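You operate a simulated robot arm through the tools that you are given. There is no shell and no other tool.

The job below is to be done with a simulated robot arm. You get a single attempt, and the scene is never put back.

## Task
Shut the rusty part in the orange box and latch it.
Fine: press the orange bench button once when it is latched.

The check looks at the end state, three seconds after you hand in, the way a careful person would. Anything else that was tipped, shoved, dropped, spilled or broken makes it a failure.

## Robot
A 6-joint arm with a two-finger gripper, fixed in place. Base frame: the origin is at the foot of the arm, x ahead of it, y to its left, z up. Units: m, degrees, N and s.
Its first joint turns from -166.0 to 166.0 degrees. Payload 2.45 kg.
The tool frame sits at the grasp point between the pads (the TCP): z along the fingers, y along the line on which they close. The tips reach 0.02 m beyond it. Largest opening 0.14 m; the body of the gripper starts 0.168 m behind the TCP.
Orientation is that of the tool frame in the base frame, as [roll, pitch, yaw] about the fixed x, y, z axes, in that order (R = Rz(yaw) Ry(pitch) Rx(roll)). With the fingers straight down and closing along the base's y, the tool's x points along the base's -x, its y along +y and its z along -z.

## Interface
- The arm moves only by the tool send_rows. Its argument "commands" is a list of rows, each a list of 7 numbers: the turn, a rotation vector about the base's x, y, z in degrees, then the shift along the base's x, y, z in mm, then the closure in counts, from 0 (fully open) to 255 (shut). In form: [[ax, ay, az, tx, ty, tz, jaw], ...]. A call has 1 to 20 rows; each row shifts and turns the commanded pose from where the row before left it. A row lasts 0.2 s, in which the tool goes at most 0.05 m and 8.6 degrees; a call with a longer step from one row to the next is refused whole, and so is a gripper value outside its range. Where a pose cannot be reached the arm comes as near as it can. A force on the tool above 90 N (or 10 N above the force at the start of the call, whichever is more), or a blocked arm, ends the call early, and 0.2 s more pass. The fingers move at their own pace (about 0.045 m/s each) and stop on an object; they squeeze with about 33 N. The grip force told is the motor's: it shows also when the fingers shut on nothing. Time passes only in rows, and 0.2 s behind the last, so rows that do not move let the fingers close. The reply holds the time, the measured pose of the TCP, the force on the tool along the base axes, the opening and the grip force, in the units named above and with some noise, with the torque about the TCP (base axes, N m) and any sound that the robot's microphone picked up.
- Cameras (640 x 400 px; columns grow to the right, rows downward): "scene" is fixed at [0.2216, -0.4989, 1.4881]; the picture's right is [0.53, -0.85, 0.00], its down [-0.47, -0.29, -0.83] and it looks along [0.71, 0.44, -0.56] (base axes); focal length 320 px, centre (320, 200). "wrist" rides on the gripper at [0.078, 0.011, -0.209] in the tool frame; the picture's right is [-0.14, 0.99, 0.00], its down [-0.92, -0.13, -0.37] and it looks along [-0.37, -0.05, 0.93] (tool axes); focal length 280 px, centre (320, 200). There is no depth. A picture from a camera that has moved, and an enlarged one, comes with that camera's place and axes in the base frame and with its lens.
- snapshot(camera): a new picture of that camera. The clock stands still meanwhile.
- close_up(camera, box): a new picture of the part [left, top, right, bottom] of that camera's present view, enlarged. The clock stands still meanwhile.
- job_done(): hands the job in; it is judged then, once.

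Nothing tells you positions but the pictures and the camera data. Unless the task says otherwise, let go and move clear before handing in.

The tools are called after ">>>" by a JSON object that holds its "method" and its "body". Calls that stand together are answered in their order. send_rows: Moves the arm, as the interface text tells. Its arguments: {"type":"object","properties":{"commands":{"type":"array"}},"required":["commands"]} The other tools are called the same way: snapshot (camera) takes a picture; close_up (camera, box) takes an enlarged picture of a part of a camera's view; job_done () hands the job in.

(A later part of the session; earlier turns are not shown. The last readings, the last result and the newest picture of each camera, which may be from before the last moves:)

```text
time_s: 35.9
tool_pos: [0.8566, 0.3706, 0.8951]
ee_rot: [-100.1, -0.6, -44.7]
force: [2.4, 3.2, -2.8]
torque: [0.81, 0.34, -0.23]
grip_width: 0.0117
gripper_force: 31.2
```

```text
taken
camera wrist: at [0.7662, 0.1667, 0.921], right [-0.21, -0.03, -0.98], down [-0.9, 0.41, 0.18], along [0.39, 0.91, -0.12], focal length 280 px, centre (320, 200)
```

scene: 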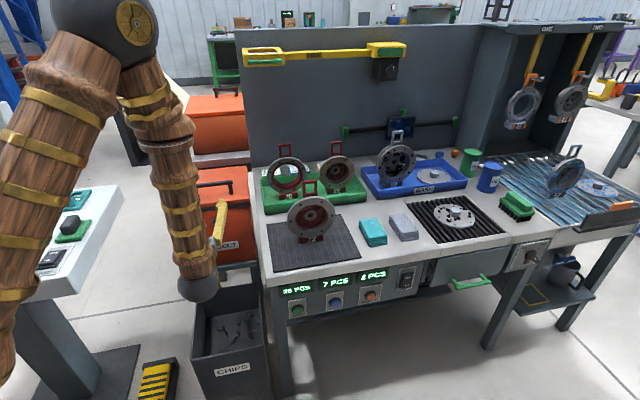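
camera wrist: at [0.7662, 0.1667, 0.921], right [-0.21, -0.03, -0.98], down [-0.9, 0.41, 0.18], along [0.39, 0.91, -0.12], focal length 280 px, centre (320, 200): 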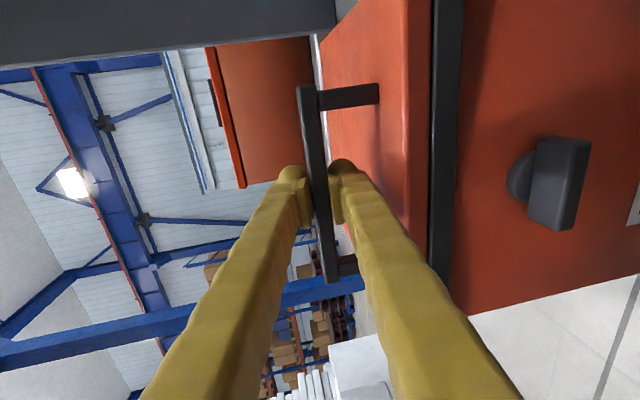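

Gripped again. I'll start lifting slowly along the hinge arc.

>>> {"method": "send_rows", "body": {"commands": [[0, 0, 0, 1.8, 1.8, 7, 255], [-1.33, 1.33, 0, 4.3, 4.3, 13.8, 255], [-1.33, 1.33, 0, 4.8, 4.8, 13.5, 255], [-1.33, 1.33, 0, 5.4, 5.4, 13.2, 255], [0, 0, 0, 0, 0, 0, 255]]}}

>>> {"method": "snapshot", "body": {"camera": "wrist"}}

>>> {"method": "close_up", "body": {"camera": "scene", "box": [160, 150, 280, 290]}}

```text
time_s: 37.1
tool_pos: [0.8731, 0.3855, 0.9432]
ee_rot: [-105.7, -0.6, -44.7]
force: [-9.3, 0.7, 0.5]
torque: [0.65, 0.62, -0.2]
grip_width: 0.0097
gripper_force: 36.9
```

```text
taken
camera wrist: at [0.7848, 0.1851, 0.9896], right [-0.28, -0.1, -0.95], down [-0.88, 0.42, 0.21], along [0.38, 0.9, -0.21], focal length 280 px, centre (320, 200)
```

wrist: 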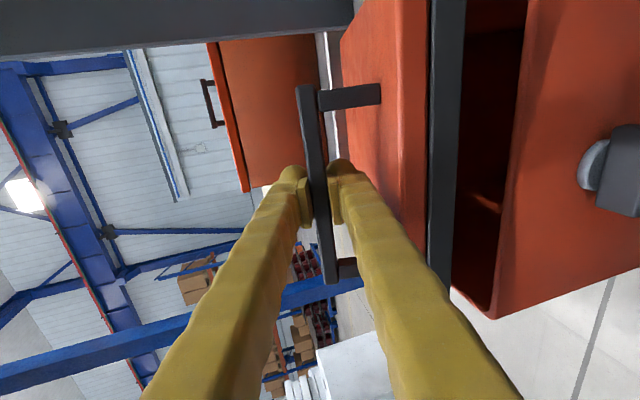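

```text
2.86 times, centred on (220, 220) of scene
camera zoom: at [0.2216, -0.4989, 1.4881], right [0.53, -0.85, 0.0], down [-0.47, -0.29, -0.83], along [0.71, 0.44, -0.56], focal length 914 px, centre (606, 143)
```

zoom: 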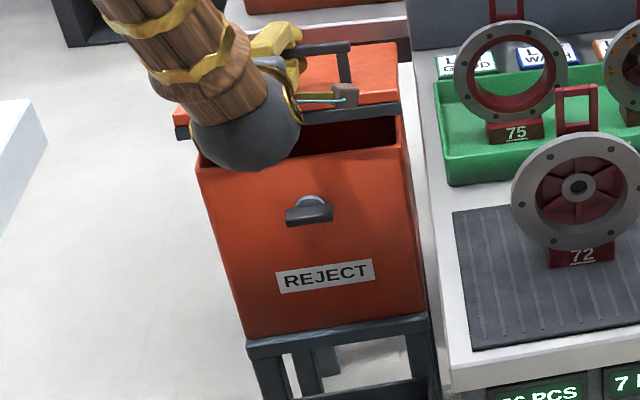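

The lid opens smoothly along the predicted arc. I'll continue up to about 45°.

>>> {"method": "send_rows", "body": {"commands": [[-2.65, 2.65, 0, 13.3, 13.3, 24.2, 255], [-2.65, 2.65, 0, 15.6, 15.6, 21.6, 255], [-2.65, 2.65, 0, 17.5, 17.5, 18.7, 255], [-2.65, 2.65, 0, 19, 19, 15.2, 255], [0, 0, 0, 0, 0, 0, 255]]}}

>>> {"method": "snapshot", "body": {"camera": "wrist"}}

>>> {"method": "close_up", "body": {"camera": "scene", "box": [150, 100, 290, 260]}}

```text
time_s: 38.3
tool_pos: [0.9379, 0.4493, 1.024]
ee_rot: [-120.7, -0.5, -44.6]
force: [-8.9, -18.3, 26.3]
torque: [0.55, 1.34, -0.65]
grip_width: 0.0114
gripper_force: 38.1
```

```text
taken
camera wrist: at [0.8633, 0.2633, 1.1218], right [-0.45, -0.27, -0.85], down [-0.83, 0.47, 0.29], along [0.32, 0.84, -0.43], focal length 280 px, centre (320, 200)
```

wrist: 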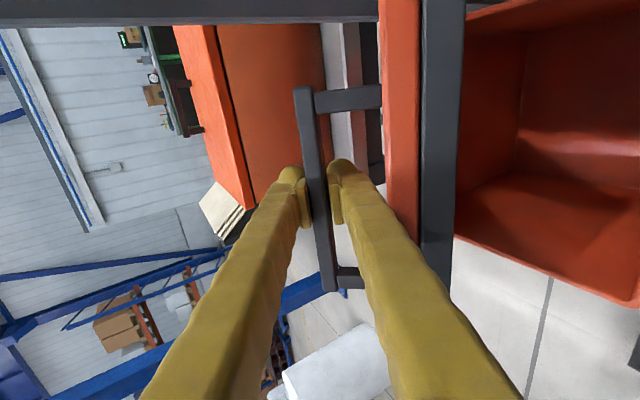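

```text
2.50 times, centred on (220, 180) of scene
camera zoom: at [0.2216, -0.4989, 1.4881], right [0.53, -0.85, 0.0], down [-0.47, -0.29, -0.83], along [0.71, 0.44, -0.56], focal length 799 px, centre (570, 250)
```

zoom: 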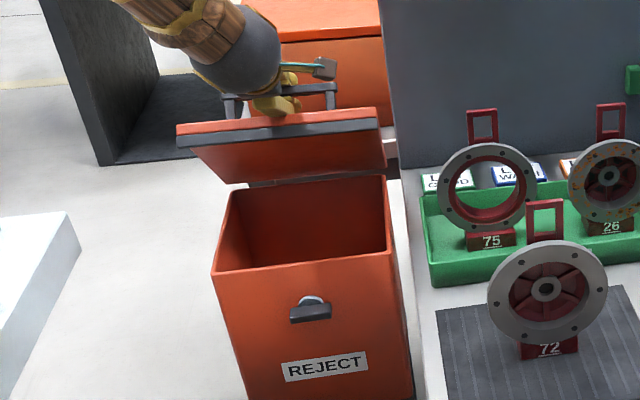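

It's half open and the box is empty inside. I'm pulling slightly inside the arc, so I'll correct outward a few millimetres and continue.

>>> {"method": "send_rows", "body": {"commands": [[0, 0, 0, -1, -1, 3, 255], [-2.65, 2.65, 0, 20.0, 20.0, 12.5, 255], [-2.65, 2.65, 0, 20.9, 20.9, 9, 255], [0, 0, 0, 0, 0, 0, 255]]}}

>>> {"method": "close_up", "body": {"camera": "scene", "box": [150, 100, 290, 260]}}

>>> {"method": "snapshot", "body": {"camera": "wrist"}}

```text
time_s: 39.1
tool_pos: [0.9716, 0.4835, 1.0451]
ee_rot: [-127.3, -0.3, -44.7]
force: [-38.9, -26.4, 23.0]
torque: [-3.52, 8.32, -3.14]
grip_width: 0.0118
gripper_force: 38.5
out of reach, approached as far as the arm can: row 3
stopped in row 4: the force on the tool passed its limit at 108 N (the readings are from after the stop); the commanded pose is now the measured one
```

```text
2.50 times, centred on (220, 180) of scene
camera zoom: at [0.2216, -0.4989, 1.4881], right [0.53, -0.85, 0.0], down [-0.47, -0.29, -0.83], along [0.71, 0.44, -0.56], focal length 799 px, centre (570, 250)
```

zoom: 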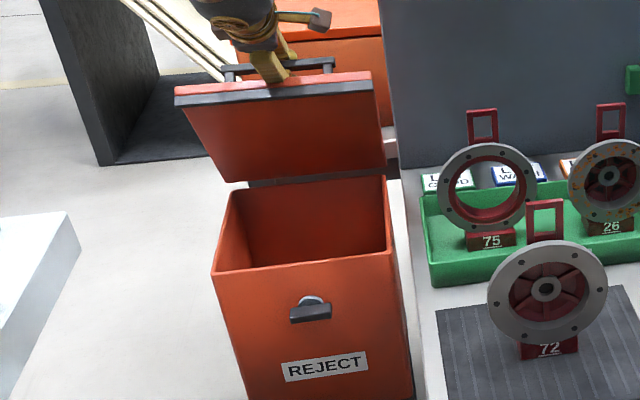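

```text
taken
camera wrist: at [0.905, 0.3057, 1.1625], right [-0.52, -0.33, -0.79], down [-0.81, 0.5, 0.32], along [0.29, 0.8, -0.52], focal length 280 px, centre (320, 200)
```

wrist: 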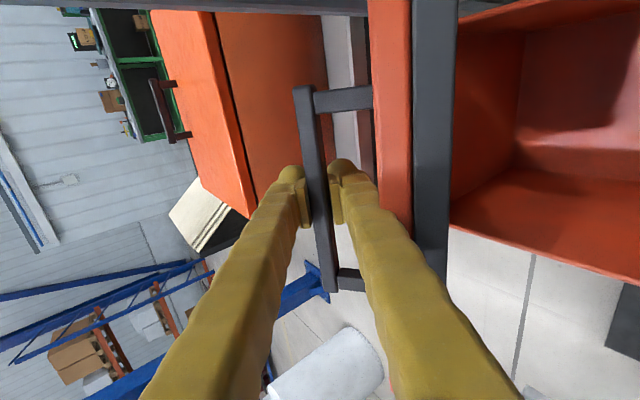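

The arm reported out of reach in this wrist configuration at about 57°. I'll hold still for a moment to see what the residual load is.

>>> {"method": "send_rows", "body": {"commands": [[0, 0, 0, 0, 0, 0, 255], [0, 0, 0, 0, 0, 0, 255]]}}

```text
time_s: 39.7
tool_pos: [0.9726, 0.4841, 1.0452]
ee_rot: [-127.2, -0.4, -44.7]
force: [-41.2, -29.9, 27.7]
torque: [-4.02, 9.06, -3.24]
grip_width: 0.012
gripper_force: 38.8
```

The torque suggests the underside of the gripper fingers is levering against the lid's front edge. I'll loosen the jaws slightly, so the bar stays caged, to see whether the lid stays up by itself.

>>> {"method": "send_rows", "body": {"commands": [[0, 0, 0, 0, 0, 0, 215], [0, 0, 0, 0, 0, 0, 205], [0, 0, 0, 0, 0, 0, 205], [0, 0, 0, 0, 0, 0, 205]]}}

>>> {"method": "snapshot", "body": {"camera": "wrist"}}

>>> {"method": "close_up", "body": {"camera": "scene", "box": [150, 80, 290, 240]}}

```text
time_s: 40.7
tool_pos: [0.9732, 0.4851, 1.0435]
ee_rot: [-127.3, -0.4, -44.5]
force: [-0.1, -0.8, -0.9]
torque: [0.02, 0.01, -0.01]
grip_width: 0.028
gripper_force: 0.2
```

```text
taken
camera wrist: at [0.9063, 0.307, 1.1619], right [-0.51, -0.33, -0.79], down [-0.81, 0.49, 0.32], along [0.28, 0.8, -0.52], focal length 280 px, centre (320, 200)
```

wrist: 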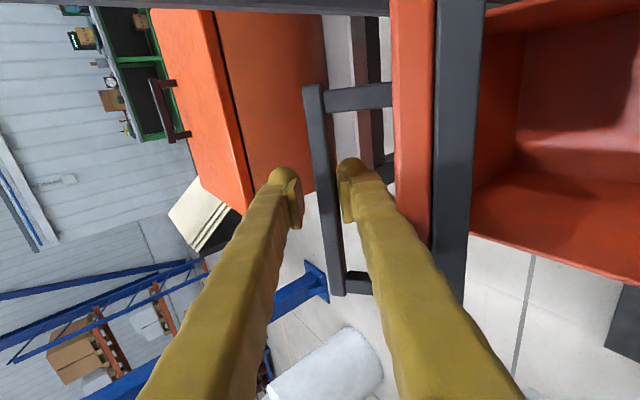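

```text
2.50 times, centred on (220, 160) of scene
camera zoom: at [0.2216, -0.4989, 1.4881], right [0.53, -0.85, 0.0], down [-0.47, -0.29, -0.83], along [0.71, 0.44, -0.56], focal length 799 px, centre (570, 300)
```

zoom: 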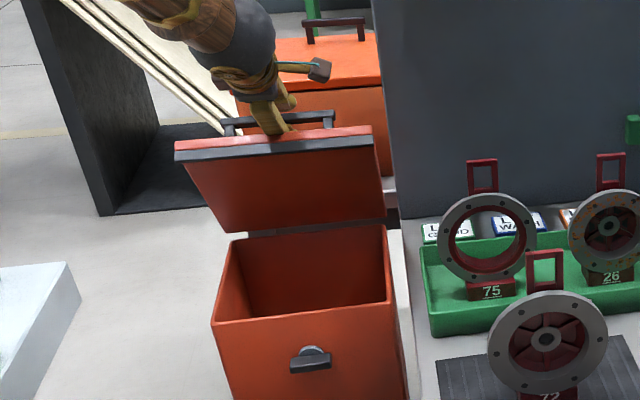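

All loads are zero, and the lid stays at about 57° on its own hinge friction. I'll slide the fingers out backward along the tool axis.

>>> {"method": "send_rows", "body": {"commands": [[0, 0, 0, -7, -7, 7.6, 205], [0, 0, 0, -13.5, -13.5, 14.5, 205], [0, 0, 0, -13.5, -13.5, 14.5, 205], [0, 0, 0, -13.5, -13.5, 14.5, 205], [0, 0, 0, -13.5, -13.5, 14.5, 205], [0, 0, 0, -13.5, -13.5, 14.5, 205], [0, 0, 0, 0, 0, 0, 255]]}}

>>> {"method": "snapshot", "body": {"camera": "wrist"}}

>>> {"method": "snapshot", "body": {"camera": "scene"}}

```text
time_s: 42.3
tool_pos: [0.8943, 0.4081, 1.1129]
ee_rot: [-126.5, -0.6, -44.7]
force: [0.7, 0.2, -1.2]
torque: [0.03, 0.01, -0.03]
grip_width: 0.0
gripper_force: 6.8
out of reach, approached as far as the arm can: row 5, 6
```

```text
taken
camera wrist: at [0.827, 0.2287, 1.23], right [-0.51, -0.33, -0.8], down [-0.81, 0.49, 0.31], along [0.29, 0.81, -0.52], focal length 280 px, centre (320, 200)
```

wrist: 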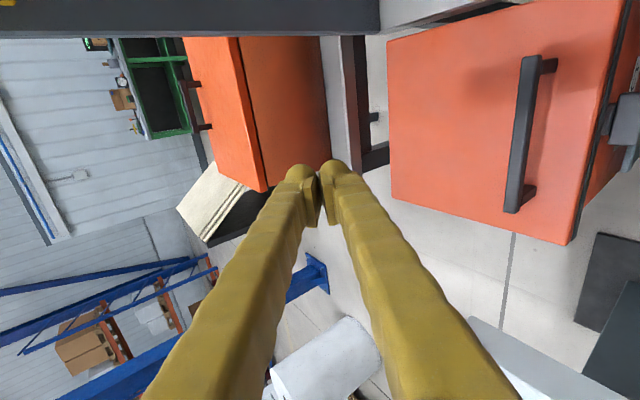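

```text
taken
```

scene: 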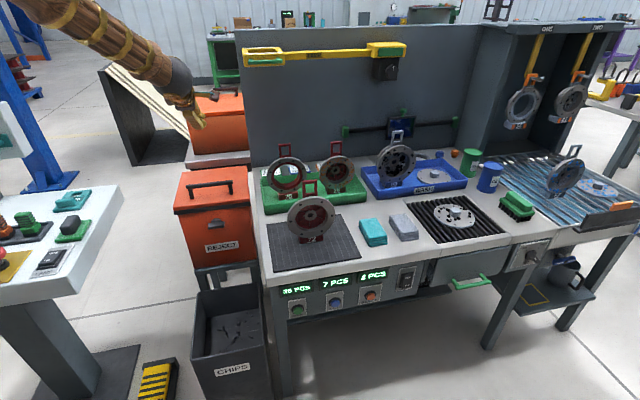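

The lid fell shut again as I left, so hinge friction does not hold it there. It needs to go past vertical. This wrist roll also reaches poorly. I'll go back to the camera-on-top roll and open the lid by pushing from underneath, with closed fingers under its front lip.

>>> {"method": "send_rows", "body": {"commands": [[0, 0, 0, -20, -20, 0, 255], [5.16, -5.16, 0, -25, -25, 0, 255], [5.16, -5.16, 0, -25, -25, 0, 255], [5.16, -5.16, 0, -25, -25, 0, 255], [5.16, -5.16, 0, -25, -25, 0, 255], [5.16, -5.16, 0, -25, -25, 0, 255], [0, 0, 0, -25, -25, 0, 255], [0, 0, 0, 0, 0, 0, 255]]}}

>>> {"method": "snapshot", "body": {"camera": "scene"}}

```text
time_s: 44.1
tool_pos: [0.7251, 0.2369, 1.1139]
ee_rot: [-90.7, -0.6, -45.0]
force: [-0.4, -0.2, -0.1]
torque: [0.02, -0.04, 0.0]
grip_width: 0.0001
gripper_force: 29.3
```

```text
taken
```

scene: 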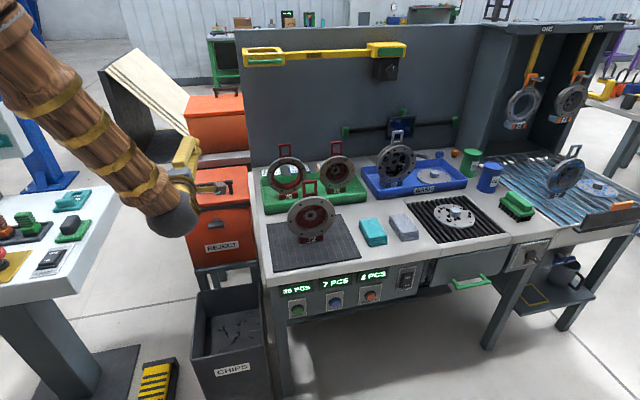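

>>> {"method": "send_rows", "body": {"commands": [[-5.303, -5.303, 0, 0, 0, -24, 255], [-5.303, -5.303, 0, 0, 0, -24, 255], [-5.303, -5.303, 0, 0, 0, -24, 255], [-5.303, -5.303, 0, 0, 0, -24, 255], [-5.303, -5.303, 0, 0, 0, -24, 255], [-5.303, -5.303, 0, 0, 0, -24, 255], [-5.303, -5.303, 0, 0, 0, -24, 255], [-5.303, -5.303, 0, 0, 0, -24, 255], [-5.303, -5.303, 0, 0, 0, -24, 255], [-5.303, -5.303, 0, 0, 0, -24, 255], [-5.303, -5.303, 0, 0, 0, -24, 255], [-5.303, -5.303, 0, 0, 0, -24, 255], [0, 0, 0, 0, 0, 0, 255]]}}

>>> {"method": "snapshot", "body": {"camera": "wrist"}}

```text
time_s: 46.9
tool_pos: [0.7261, 0.2383, 0.8269]
ee_rot: [93.8, -89.4, 130.6]
force: [-0.5, -0.1, -0.7]
torque: [0.04, -0.03, 0.02]
grip_width: 0.0
gripper_force: 29.8
```

```text
taken
camera wrist: at [0.5822, 0.0844, 0.9036], right [0.69, -0.71, -0.13], down [-0.35, -0.17, -0.92], along [0.63, 0.68, -0.37], focal length 280 px, centre (320, 200)
```

wrist: 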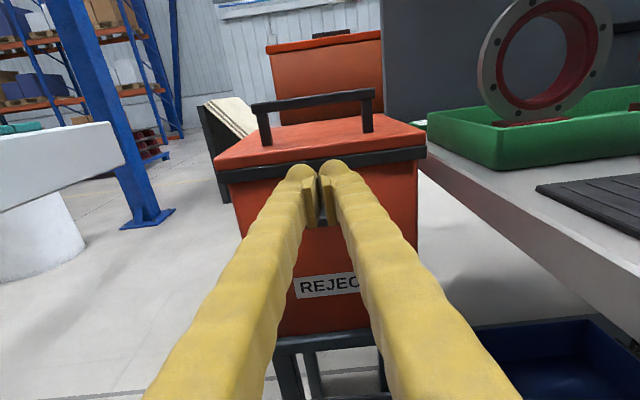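

I'm now centred in front of the box with closed fingers. I'll pitch the tips up 8°, drop below the lip at z≈0.804 and ease in toward the box face.

>>> {"method": "send_rows", "body": {"commands": [[5.66, -5.66, 0, 0, 0, -23, 255], [0, 0, 0, 0, 0, -23, 255], [0, 0, 0, 20, 20, 0, 255], [0, 0, 0, 20, 20, 0, 255], [0, 0, 0, 20, 20, 0, 255], [0, 0, 0, 17, 17, 0, 255], [0, 0, 0, 4, 4, 0, 255], [0, 0, 0, 0, 0, 0, 255]]}}

>>> {"method": "snapshot", "body": {"camera": "wrist"}}

>>> {"method": "close_up", "body": {"camera": "scene", "box": [160, 150, 280, 290]}}

```text
time_s: 48.7
tool_pos: [0.806, 0.3201, 0.7792]
ee_rot: [3.0, -81.9, -138.9]
force: [0.8, -0.4, -0.4]
torque: [0.01, -0.07, -0.02]
grip_width: 0.0
gripper_force: 29.5
```

```text
taken
camera wrist: at [0.6564, 0.1597, 0.8276], right [0.7, -0.7, -0.13], down [-0.25, -0.08, -0.96], along [0.66, 0.71, -0.23], focal length 280 px, centre (320, 200)
```

wrist: 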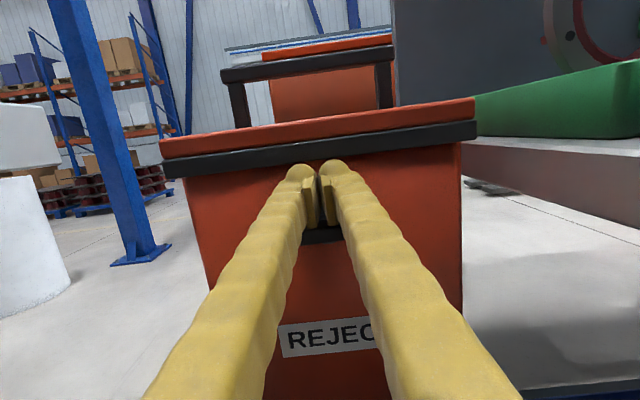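

```text
2.86 times, centred on (220, 220) of scene
camera zoom: at [0.2216, -0.4989, 1.4881], right [0.53, -0.85, 0.0], down [-0.47, -0.29, -0.83], along [0.71, 0.44, -0.56], focal length 914 px, centre (606, 143)
```

zoom: 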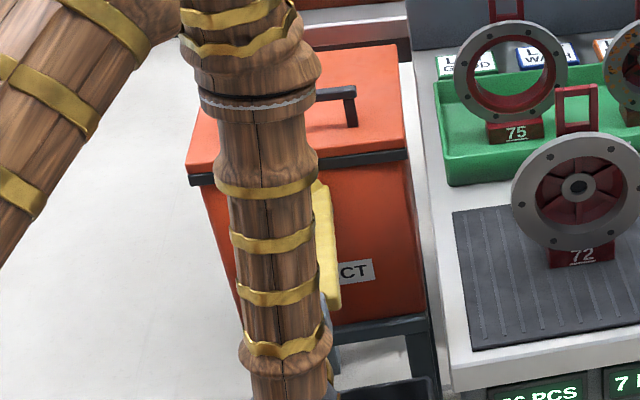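

The tips sit just under the lip without contact. I'll inch forward until they almost touch the face.

>>> {"method": "send_rows", "body": {"commands": [[0, 0, 0, 2.2, 2.2, 0, 255], [0, 0, 0, 2.2, 2.2, 0, 255], [0, 0, 0, 2.2, 2.2, 0, 255], [0, 0, 0, 0, 0, 0, 255]]}}

>>> {"method": "close_up", "body": {"camera": "wrist", "box": [240, 100, 400, 260]}}

```text
time_s: 49.7
tool_pos: [0.8127, 0.3256, 0.7803]
ee_rot: [3.1, -82.0, -138.7]
force: [-0.3, 0.9, -0.6]
torque: [-0.01, 0.0, -0.02]
grip_width: 0.0001
gripper_force: 29.5
```

```text
2.50 times, centred on (320, 180) of wrist
camera zoom: at [0.663, 0.1659, 0.828], right [0.71, -0.7, -0.13], down [-0.25, -0.08, -0.96], along [0.66, 0.71, -0.23], focal length 701 px, centre (320, 250)
```

zoom: 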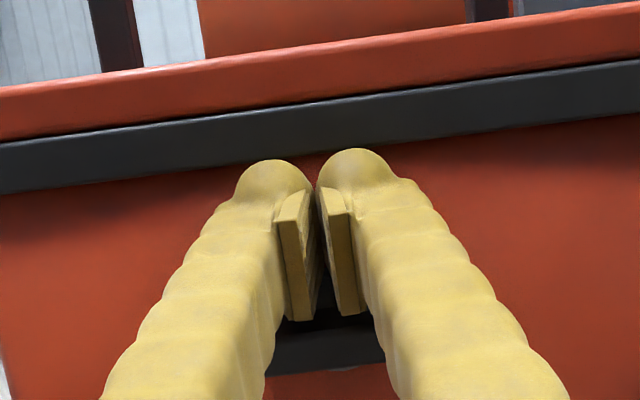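

>>> {"method": "send_rows", "body": {"commands": [[0, 0, 0, 2.2, 2.2, 0, 255], [0, 0, 0, 2.2, 2.2, 0, 255], [0, 0, 0, 2.2, 2.2, 0, 255], [0, 0, 0, 0, 0, 0, 255]]}}

>>> {"method": "close_up", "body": {"camera": "wrist", "box": [240, 100, 400, 260]}}

```text
time_s: 50.4
tool_pos: [0.8155, 0.3287, 0.7812]
ee_rot: [2.3, -81.9, -138.2]
force: [-19.6, -13.2, 11.5]
torque: [0.04, 0.07, 0.25]
grip_width: 0.0061
gripper_force: 29.2
stopped in row 3: the force on the tool passed its limit at 105 N (the readings are from after the stop); the commanded pose is now the measured one
```

```text
2.50 times, centred on (320, 180) of wrist
camera zoom: at [0.6666, 0.1686, 0.829], right [0.7, -0.7, -0.13], down [-0.25, -0.08, -0.96], along [0.66, 0.71, -0.23], focal length 701 px, centre (320, 250)
```

zoom: 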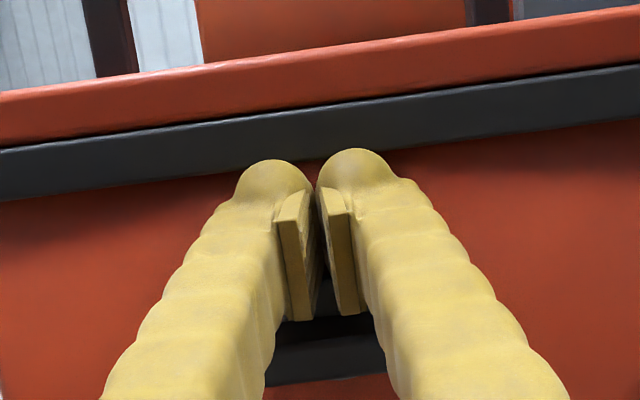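

The tips just touched the face at p=0.829. I'll back off 2 mm and lift slowly against the lip.

>>> {"method": "send_rows", "body": {"commands": [[0, 0, 0, -1.4, -1.4, 0, 255], [0, 0, 0, 0, 0, 5, 255], [0, 0, 0, 0, 0, 8, 255], [0, 0, 0, 0, 0, 8, 255], [0, 0, 0, 0.5, 0.5, 8, 255], [0, 0, 0, 0.5, 0.5, 8, 255], [0, 0, 0, 0, 0, 0, 255]]}}

>>> {"method": "snapshot", "body": {"camera": "wrist"}}

```text
time_s: 52.0
tool_pos: [0.8152, 0.3282, 0.8168]
ee_rot: [2.3, -82.0, -138.1]
force: [-12.7, -12.7, -11.5]
torque: [-0.24, 0.24, 0.12]
grip_width: 0.0
gripper_force: 28.9
```

```text
taken
camera wrist: at [0.6667, 0.1685, 0.8652], right [0.7, -0.7, -0.13], down [-0.26, -0.08, -0.96], along [0.66, 0.71, -0.23], focal length 280 px, centre (320, 200)
```

wrist: 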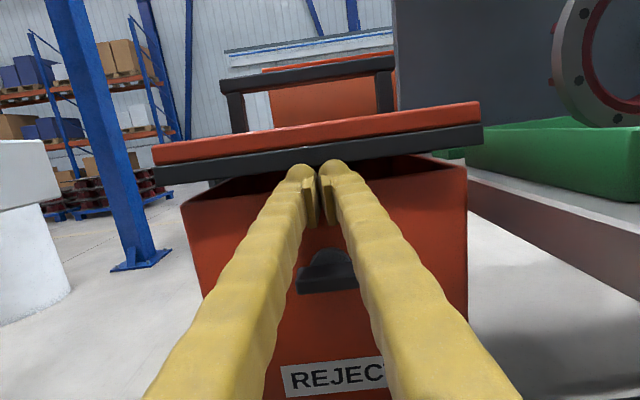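

The lid lifts on the fingertips with only about 12 N. I'll go up a little more and then slide further in under it.

>>> {"method": "send_rows", "body": {"commands": [[0, 0, 0, 0.7, 0.7, 9, 255], [0, 0, 0, 0.7, 0.7, 9, 255], [0, 0, 0, 5, 5, 6, 255], [0, 0, 0, 6, 6, 6, 255], [0, 0, 0, 6, 6, 8, 255], [0, 0, 0, 6, 6, 10, 255], [0, 0, 0, 0, 0, 0, 255]]}}

>>> {"method": "snapshot", "body": {"camera": "wrist"}}

>>> {"method": "close_up", "body": {"camera": "scene", "box": [150, 100, 290, 260]}}

```text
time_s: 53.6
tool_pos: [0.8411, 0.3529, 0.8665]
ee_rot: [2.5, -81.9, -138.3]
force: [1.1, -1.4, -2.0]
torque: [0.04, 0.01, -0.01]
grip_width: 0.0
gripper_force: 29.6
```

```text
taken
camera wrist: at [0.6917, 0.1931, 0.9139], right [0.7, -0.7, -0.13], down [-0.25, -0.08, -0.96], along [0.66, 0.71, -0.23], focal length 280 px, centre (320, 200)
```

wrist: 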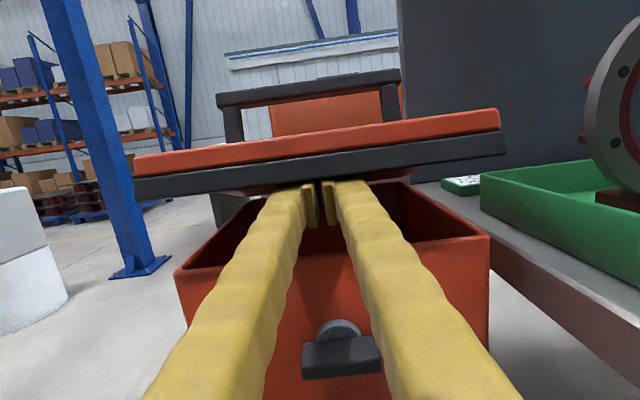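

```text
2.50 times, centred on (220, 180) of scene
camera zoom: at [0.2216, -0.4989, 1.4881], right [0.53, -0.85, 0.0], down [-0.47, -0.29, -0.83], along [0.71, 0.44, -0.56], focal length 799 px, centre (570, 250)
```

zoom: 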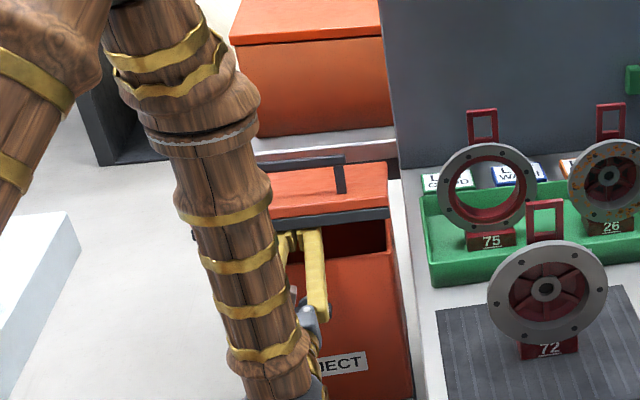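

The lid is resting on the fingers at about 19° with hardly any force. I'll follow the arc up in two stages.

>>> {"method": "send_rows", "body": {"commands": [[0, 0, 0, 8.2, 8.2, 28.4, 255], [0, 0, 0, 10.9, 10.9, 26.5, 255], [0, 0, 0, 13.2, 13.2, 24.2, 255], [0, 0, 0, 15.4, 15.4, 21.5, 255], [0, 0, 0, 0, 0, 0, 255]]}}

>>> {"method": "snapshot", "body": {"camera": "wrist"}}

>>> {"method": "close_up", "body": {"camera": "scene", "box": [150, 80, 290, 240]}}

```text
time_s: 54.8
tool_pos: [0.8884, 0.4001, 0.9664]
ee_rot: [2.5, -81.9, -138.4]
force: [-1.4, -0.1, -1.8]
torque: [0.02, 0.01, 0.01]
grip_width: 0.0
gripper_force: 28.9
```

```text
taken
camera wrist: at [0.7393, 0.2399, 1.0146], right [0.7, -0.7, -0.13], down [-0.25, -0.08, -0.96], along [0.66, 0.71, -0.23], focal length 280 px, centre (320, 200)
```

wrist: 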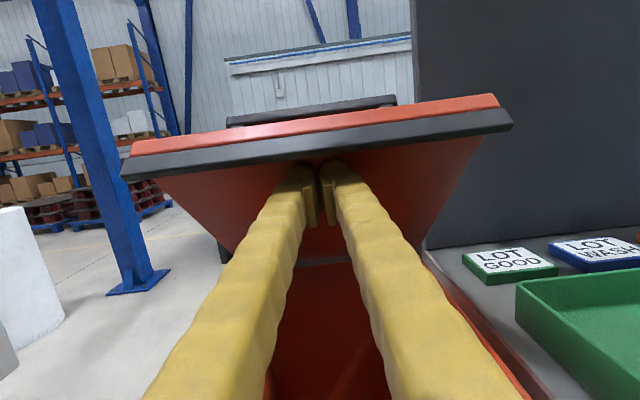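

```text
2.50 times, centred on (220, 160) of scene
camera zoom: at [0.2216, -0.4989, 1.4881], right [0.53, -0.85, 0.0], down [-0.47, -0.29, -0.83], along [0.71, 0.44, -0.56], focal length 799 px, centre (570, 300)
```

zoom: 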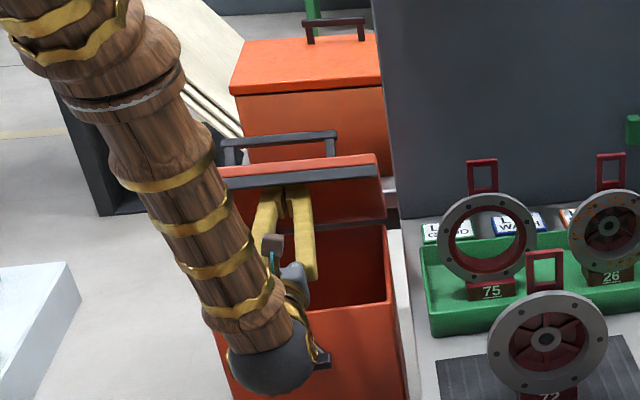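

The lid is at about 48° and rides on the fingertips. I'll continue to beyond vertical.

>>> {"method": "send_rows", "body": {"commands": [[0, 0, 0, 17.2, 17.2, 18.5, 255], [0, 0, 0, 18.8, 18.8, 15.2, 255], [0, 0, 0, 20, 20, 11.6, 255], [0, 0, 0, 0, 0, 0, 255]]}}

>>> {"method": "snapshot", "body": {"camera": "wrist"}}

>>> {"method": "close_up", "body": {"camera": "scene", "box": [150, 80, 290, 240]}}

```text
time_s: 55.8
tool_pos: [0.9441, 0.4565, 1.0117]
ee_rot: [2.6, -82.0, -138.4]
force: [0.1, -0.1, 0.6]
torque: [0.03, 0.02, -0.03]
grip_width: 0.0001
gripper_force: 29.5
```

```text
taken
camera wrist: at [0.7948, 0.2968, 1.0599], right [0.7, -0.7, -0.13], down [-0.26, -0.08, -0.96], along [0.66, 0.71, -0.23], focal length 280 px, centre (320, 200)
```

wrist: 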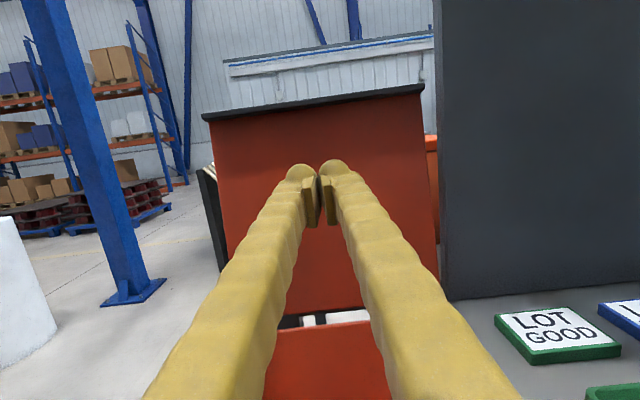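

```text
2.50 times, centred on (220, 160) of scene
camera zoom: at [0.2216, -0.4989, 1.4881], right [0.53, -0.85, 0.0], down [-0.47, -0.29, -0.83], along [0.71, 0.44, -0.56], focal length 799 px, centre (570, 300)
```

zoom: 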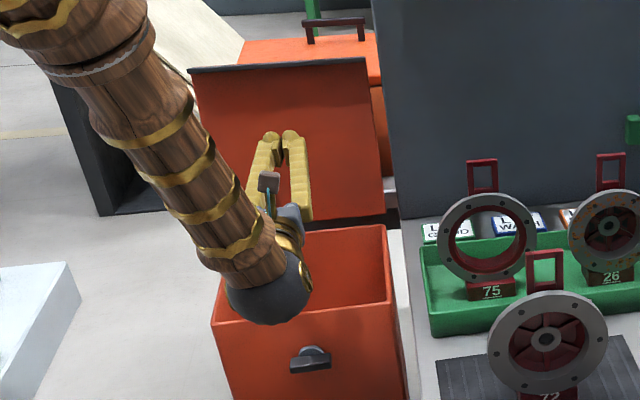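

The lid has gone over centre and stands fully open by itself. I'll retract and move over the bench to look at the rusty part 26.

>>> {"method": "send_rows", "body": {"commands": [[0, 0, 0, -20, -20, 0, 255], [0, 0, 0, -25.6, -25.6, 17, 255], [0, 0, 0, -25.6, -25.6, 22, 255], [0, 0, 0, -25.6, -25.6, 22, 255], [0, 0, 0, -25.6, -25.6, 22, 255], [0, 0, 0, -25.6, -25.6, 22, 255], [0, 0, 0, -25.6, -25.6, 22, 255], [0, 0, 0, -25.6, -25.6, 22, 255], [-5.37, 5.37, 0, 28.3, -28.3, 0, 200], [-5.37, 5.37, 0, 28.3, -28.3, 0, 150], [-5.37, 5.37, 0, 28.3, -28.3, 0, 100], [-5.37, 5.37, 0, 28.3, -28.3, 0, 100], [-5.37, 5.37, 0, 28.3, -28.3, 0, 100], [0, 0, 0, 28.3, -28.3, 0, 100], [0, 0, 0, 28.3, -28.3, 0, 100], [0, 0, 0, 28.3, -28.3, 0, 100], [0, 0, 0, 28.3, -28.3, 0, 100], [0, 0, 0, 28.3, -28.3, 0, 100], [0, 0, 0, 0, 0, 0, 100]]}}

>>> {"method": "snapshot", "body": {"camera": "wrist"}}

>>> {"method": "snapshot", "body": {"camera": "scene"}}

```text
time_s: 59.8
tool_pos: [1.0279, -0.0264, 1.1604]
ee_rot: [178.4, -60.0, 45.8]
force: [-0.7, -0.5, -0.2]
torque: [0.04, -0.02, 0.0]
grip_width: 0.085
gripper_force: 0.1
```

```text
taken
camera wrist: at [0.9324, -0.1321, 1.332], right [0.65, -0.76, -0.11], down [-0.64, -0.46, -0.62], along [0.42, 0.47, -0.78], focal length 280 px, centre (320, 200)
```

wrist: 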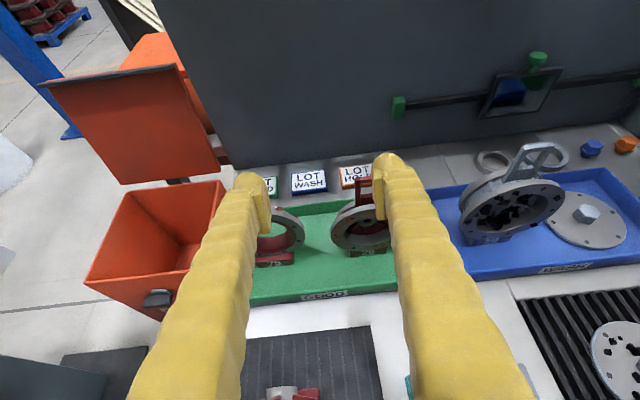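

```text
taken
```

scene: 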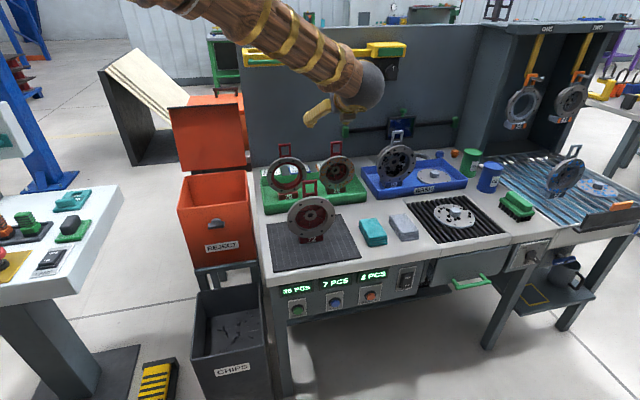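

The box stands open and part 26 is visible behind the right finger. I'll shift right so it sits between the fingers and zoom in.

>>> {"method": "send_rows", "body": {"commands": [[0, 0, 0, 22, -22, 0, 100], [0, 0, 0, 22, -22, 0, 100], [0, 0, 0, 0, 0, 0, 100]]}}

>>> {"method": "snapshot", "body": {"camera": "wrist"}}

>>> {"method": "close_up", "body": {"camera": "wrist", "box": [200, 130, 440, 310]}}

>>> {"method": "close_up", "body": {"camera": "scene", "box": [290, 130, 390, 220]}}

```text
time_s: 60.6
tool_pos: [1.0721, -0.0702, 1.1609]
ee_rot: [178.5, -60.0, 46.0]
force: [0.0, 0.0, 0.1]
torque: [0.0, 0.0, -0.01]
grip_width: 0.0848
gripper_force: 0.0
```

```text
taken
camera wrist: at [0.9764, -0.1757, 1.3319], right [0.65, -0.76, -0.11], down [-0.64, -0.46, -0.62], along [0.42, 0.47, -0.78], focal length 280 px, centre (320, 200)
```

wrist: 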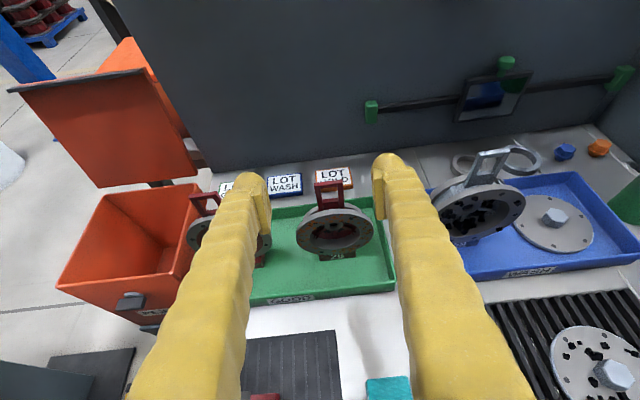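

```text
2.22 times, centred on (320, 220) of wrist
camera zoom: at [0.9764, -0.1757, 1.3319], right [0.65, -0.76, -0.11], down [-0.64, -0.46, -0.62], along [0.42, 0.47, -0.78], focal length 623 px, centre (320, 156)
```

zoom: 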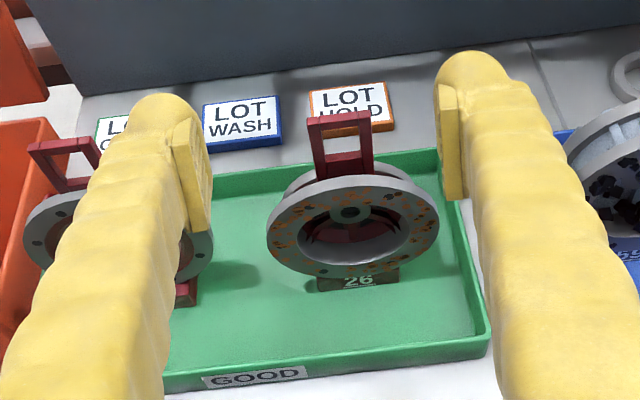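

```text
4.44 times, centred on (340, 175) of scene
camera zoom: at [0.2216, -0.4989, 1.4881], right [0.53, -0.85, 0.0], down [-0.47, -0.29, -0.83], along [0.71, 0.44, -0.56], focal length 1421 px, centre (231, 311)
```

zoom: 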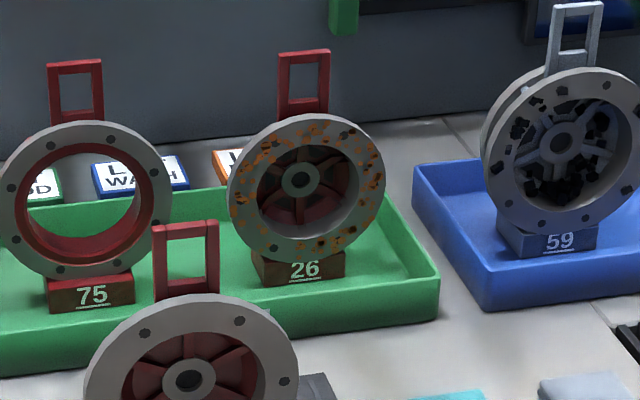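

Part 26's loop handle is at p≈0.861, q≈0.815, top at z≈1.006, about 45 mm wide and 60 mm tall. I'll pitch to 40° and hover above it with the fingers either side.

>>> {"method": "send_rows", "body": {"commands": [[-4.71, 4.71, 0, 28.2, 25.7, 0, 100], [-4.71, 4.71, 0, 28.2, 25.7, -20, 100], [-4.71, 4.71, 0, 28.2, 25.7, -25, 100], [0, 0, 0, 28.1, 25.7, -25, 100], [0, 0, 0, 0, 0, 0, 100]]}}

>>> {"method": "snapshot", "body": {"camera": "wrist"}}

>>> {"method": "close_up", "body": {"camera": "scene", "box": [270, 80, 410, 210]}}

```text
time_s: 61.8
tool_pos: [1.1845, 0.0341, 1.0896]
ee_rot: [178.8, -40.0, 45.5]
force: [-0.1, 0.7, 0.3]
torque: [0.02, -0.04, 0.0]
grip_width: 0.0849
gripper_force: 0.0
```

```text
taken
camera wrist: at [1.1363, -0.0247, 1.2991], right [0.62, -0.78, -0.07], down [-0.76, -0.58, -0.31], along [0.2, 0.25, -0.95], focal length 280 px, centre (320, 200)
```

wrist: 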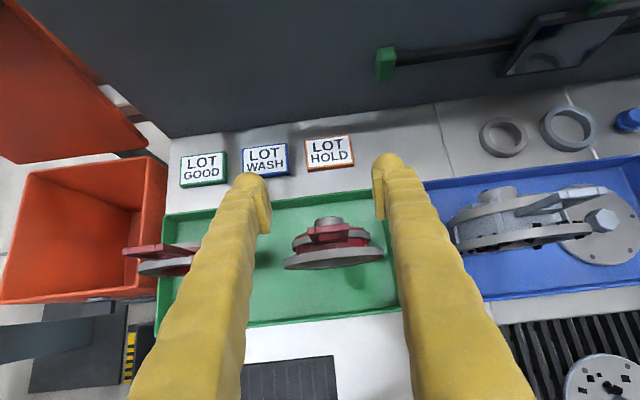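

```text
3.08 times, centred on (340, 145) of scene
camera zoom: at [0.2216, -0.4989, 1.4881], right [0.53, -0.85, 0.0], down [-0.47, -0.29, -0.83], along [0.71, 0.44, -0.56], focal length 984 px, centre (258, 369)
```

zoom: 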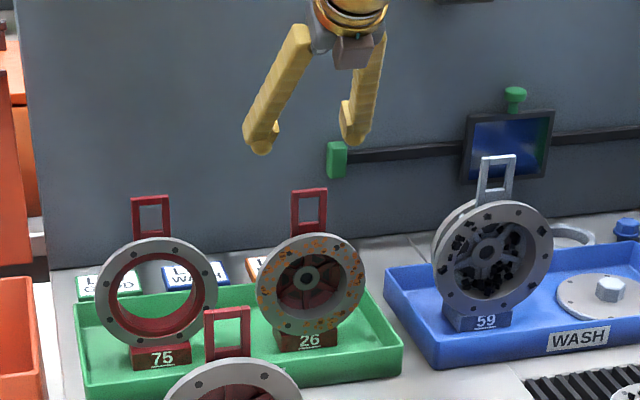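

>>> {"method": "close_up", "body": {"camera": "wrist", "box": [250, 170, 410, 290]}}

```text
3.33 times, centred on (330, 230) of wrist
camera zoom: at [1.1363, -0.0247, 1.2991], right [0.62, -0.78, -0.07], down [-0.76, -0.58, -0.31], along [0.2, 0.25, -0.95], focal length 935 px, centre (287, 100)
```

zoom: 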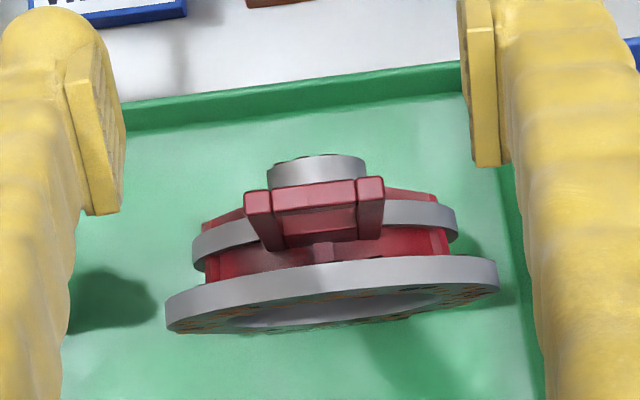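

The loop is squared to the bench axes, centred at about p=0.851, q=0.811. I'll trim 10 mm and descend around it.

>>> {"method": "send_rows", "body": {"commands": [[0, 0, 0, -8.0, -5.5, -10, 100], [0, 0, 0, 0, 0, -25, 100], [0, 0, 0, 0, 0, -25, 100], [0, 0, 0, 0, 0, -25, 100], [0, 0, 0, 0, 0, -21, 100], [0, 0, 0, 0, 0, 0, 100]]}}

>>> {"method": "close_up", "body": {"camera": "wrist", "box": [220, 120, 420, 270]}}

>>> {"method": "close_up", "body": {"camera": "scene", "box": [290, 110, 390, 220]}}

```text
time_s: 63.2
tool_pos: [1.176, 0.0268, 0.9846]
ee_rot: [179.0, -40.0, 45.7]
force: [-0.1, -0.3, -0.3]
torque: [-0.03, -0.01, 0.0]
grip_width: 0.0853
gripper_force: 0.0
```

```text
2.67 times, centred on (320, 195) of wrist
camera zoom: at [1.1276, -0.0309, 1.1939], right [0.62, -0.78, -0.07], down [-0.75, -0.58, -0.31], along [0.2, 0.25, -0.95], focal length 748 px, centre (320, 213)
```

zoom: 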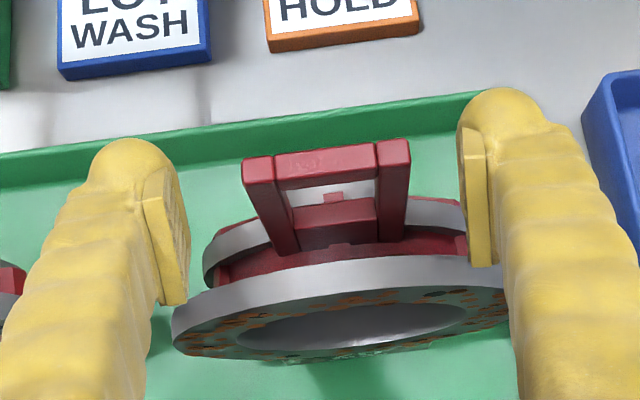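

```text
3.64 times, centred on (340, 165) of scene
camera zoom: at [0.2216, -0.4989, 1.4881], right [0.53, -0.85, 0.0], down [-0.47, -0.29, -0.83], along [0.71, 0.44, -0.56], focal length 1163 px, centre (247, 327)
```

zoom: 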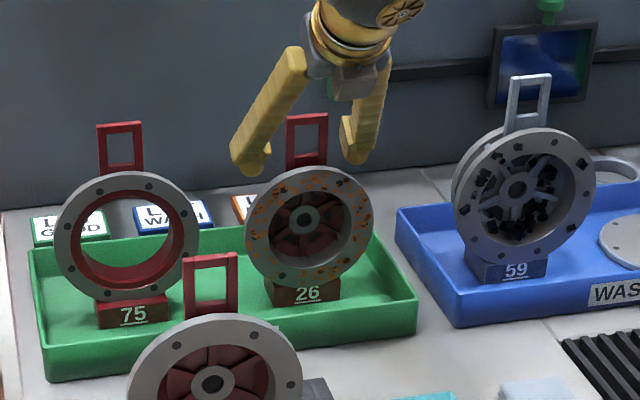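

The pads flank the loop uprights well. I'll shift 1.5 mm and close.

>>> {"method": "send_rows", "body": {"commands": [[0, 0, 0, 1, -1, -2, 140], [0, 0, 0, 0, 0, 0, 180], [0, 0, 0, 0, 0, 0, 220], [0, 0, 0, 0, 0, 0, 255], [0, 0, 0, 0, 0, 0, 255], [0, 0, 0, 0, 0, 0, 255]]}}

>>> {"method": "close_up", "body": {"camera": "wrist", "box": [220, 120, 420, 270]}}

>>> {"method": "close_up", "body": {"camera": "scene", "box": [290, 110, 390, 220]}}

```text
time_s: 64.6
tool_pos: [1.1781, 0.0273, 0.9819]
ee_rot: [178.8, -40.0, 45.6]
force: [-0.3, -1.3, 2.3]
torque: [0.27, 0.41, 0.05]
grip_width: 0.0436
gripper_force: 32.9
```

```text
2.67 times, centred on (320, 195) of wrist
camera zoom: at [1.129, -0.0319, 1.1926], right [0.62, -0.78, -0.07], down [-0.75, -0.58, -0.31], along [0.2, 0.25, -0.95], focal length 748 px, centre (320, 213)
```

zoom: 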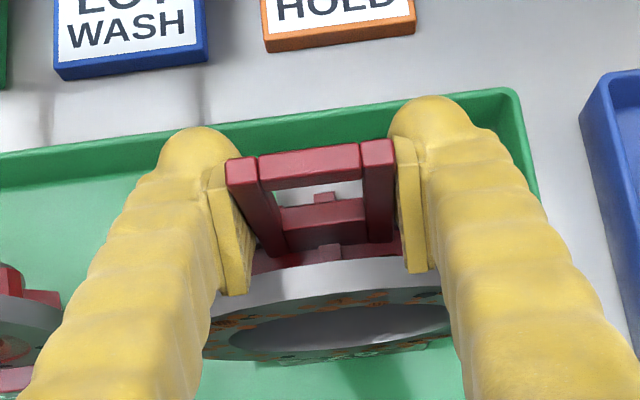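

```text
3.64 times, centred on (340, 165) of scene
camera zoom: at [0.2216, -0.4989, 1.4881], right [0.53, -0.85, 0.0], down [-0.47, -0.29, -0.83], along [0.71, 0.44, -0.56], focal length 1163 px, centre (247, 327)
```

zoom: 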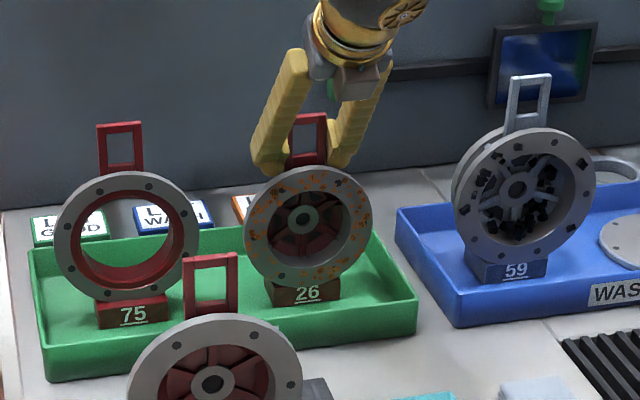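

The loop is gripped at 44 mm. I'll lift slowly and check the weight.

>>> {"method": "send_rows", "body": {"commands": [[0, 0, 0, 0, 0, 6, 255], [0, 0, 0, 0, 0, 10, 255], [0, 0, 0, 0, 0, 12, 255], [0, 0, 0, 0, 0, 12, 255], [0, 0, 0, 0, 0, 0, 255]]}}

>>> {"method": "close_up", "body": {"camera": "scene", "box": [290, 110, 390, 220]}}

>>> {"method": "snapshot", "body": {"camera": "wrist"}}

```text
time_s: 65.8
tool_pos: [1.177, 0.0271, 1.022]
ee_rot: [178.9, -40.0, 45.7]
force: [0.2, -0.4, -10.6]
torque: [0.04, 0.0, -0.01]
grip_width: 0.0435
gripper_force: 32.3
```

```text
3.64 times, centred on (340, 165) of scene
camera zoom: at [0.2216, -0.4989, 1.4881], right [0.53, -0.85, 0.0], down [-0.47, -0.29, -0.83], along [0.71, 0.44, -0.56], focal length 1163 px, centre (247, 327)
```

zoom: 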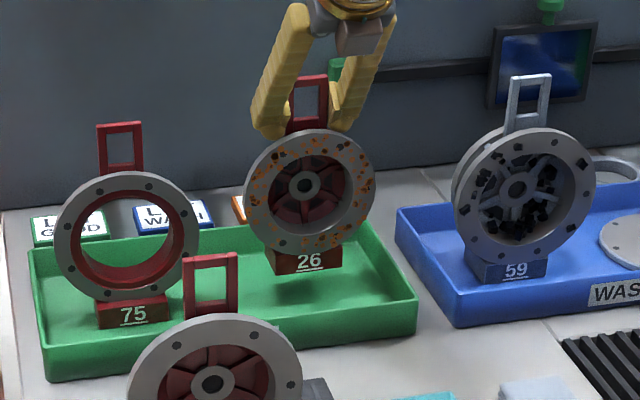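

```text
taken
camera wrist: at [1.1296, -0.0319, 1.2325], right [0.62, -0.78, -0.07], down [-0.75, -0.58, -0.31], along [0.2, 0.25, -0.95], focal length 280 px, centre (320, 200)
```

wrist: 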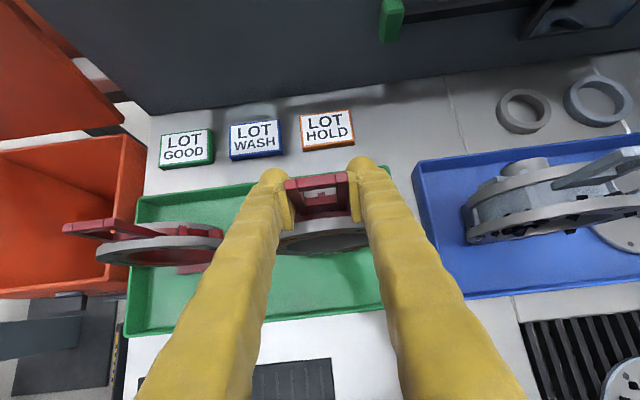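

It weighs about 1.1 kg and hangs level. I'll raise it well above the other parts and swing it across toward the box.

>>> {"method": "send_rows", "body": {"commands": [[0, 0, 0, 0, 0, 20, 255], [0, 0, 0, 0, 0, 28, 255], [0, 0, 0, 0, 0, 28, 255], [0, 0, 0, 0, 0, 28, 255], [0, 0, 0, -8, -8, 28, 255], [0, 0, 0, -14, -14, 28, 255], [0, 0, 0, -14, -14, 28, 255], [0, 0, 0, -14, -14, 25, 255], [0, 0, 0, -6, -6, 10, 255], [0, 0, 0, 0, 0, 0, 255]]}}

>>> {"method": "snapshot", "body": {"camera": "scene"}}

```text
time_s: 68.0
tool_pos: [1.121, -0.028, 1.2461]
ee_rot: [178.8, -40.0, 45.7]
force: [-0.1, -0.5, -11.0]
torque: [0.04, 0.0, 0.02]
grip_width: 0.0434
gripper_force: 33.8
```

```text
taken
```

scene: 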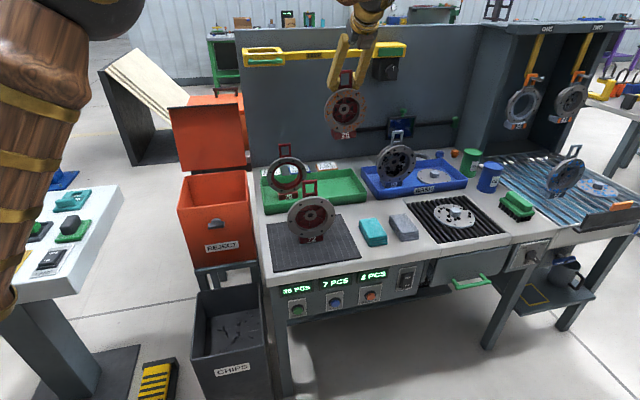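

>>> {"method": "send_rows", "body": {"commands": [[0, 0, 0, -12.7, 12.7, 0, 255], [0, 0, 0, -25.4, 25.4, 0, 255], [0, 0, 0, -25.4, 25.4, 0, 255], [0, 0, 0, -25.4, 25.4, 0, 255], [0, 0, 0, -25.4, 25.4, 0, 255], [0, 0, 0, -25.4, 25.4, 0, 255], [0, 0, 0, -25.4, 25.4, 0, 255], [0, 0, 0, -25.4, 25.4, 0, 255], [0, 0, 0, -25.4, 25.4, 0, 255], [0, 0, 0, -25.4, 25.4, 0, 255], [0, 0, 0, -25.4, 25.4, 0, 255], [0, 0, 0, -25.4, 25.4, 0, 255], [0, 0, 0, -25.4, 25.4, 0, 255], [0, 0, 0, -12.7, 12.7, 0, 255], [0, 0, 0, 0, 0, 0, 255]]}}

>>> {"method": "snapshot", "body": {"camera": "scene"}}

>>> {"method": "snapshot", "body": {"camera": "wrist"}}

```text
time_s: 71.2
tool_pos: [0.7914, 0.3008, 1.2457]
ee_rot: [178.8, -40.0, 45.6]
force: [-0.1, 0.7, -10.5]
torque: [0.0, -0.01, -0.02]
grip_width: 0.0434
gripper_force: 32.9
```

```text
taken
```

scene: 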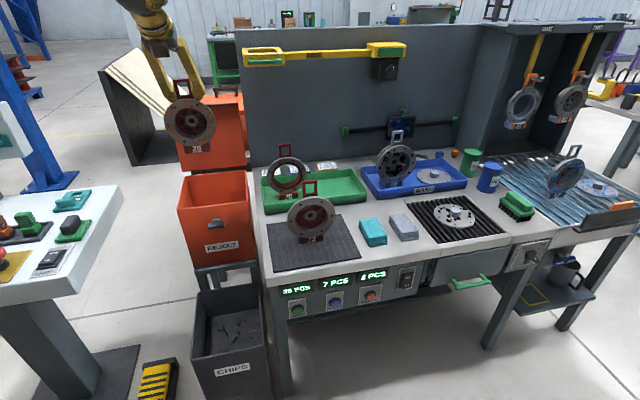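

```text
taken
camera wrist: at [0.7436, 0.242, 1.4553], right [0.62, -0.78, -0.07], down [-0.75, -0.58, -0.31], along [0.2, 0.25, -0.95], focal length 280 px, centre (320, 200)
```

wrist: 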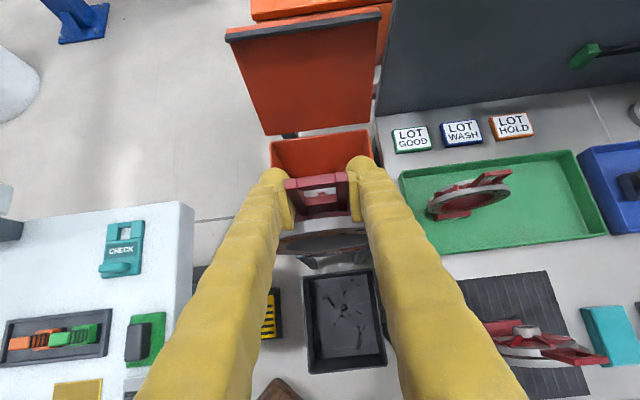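

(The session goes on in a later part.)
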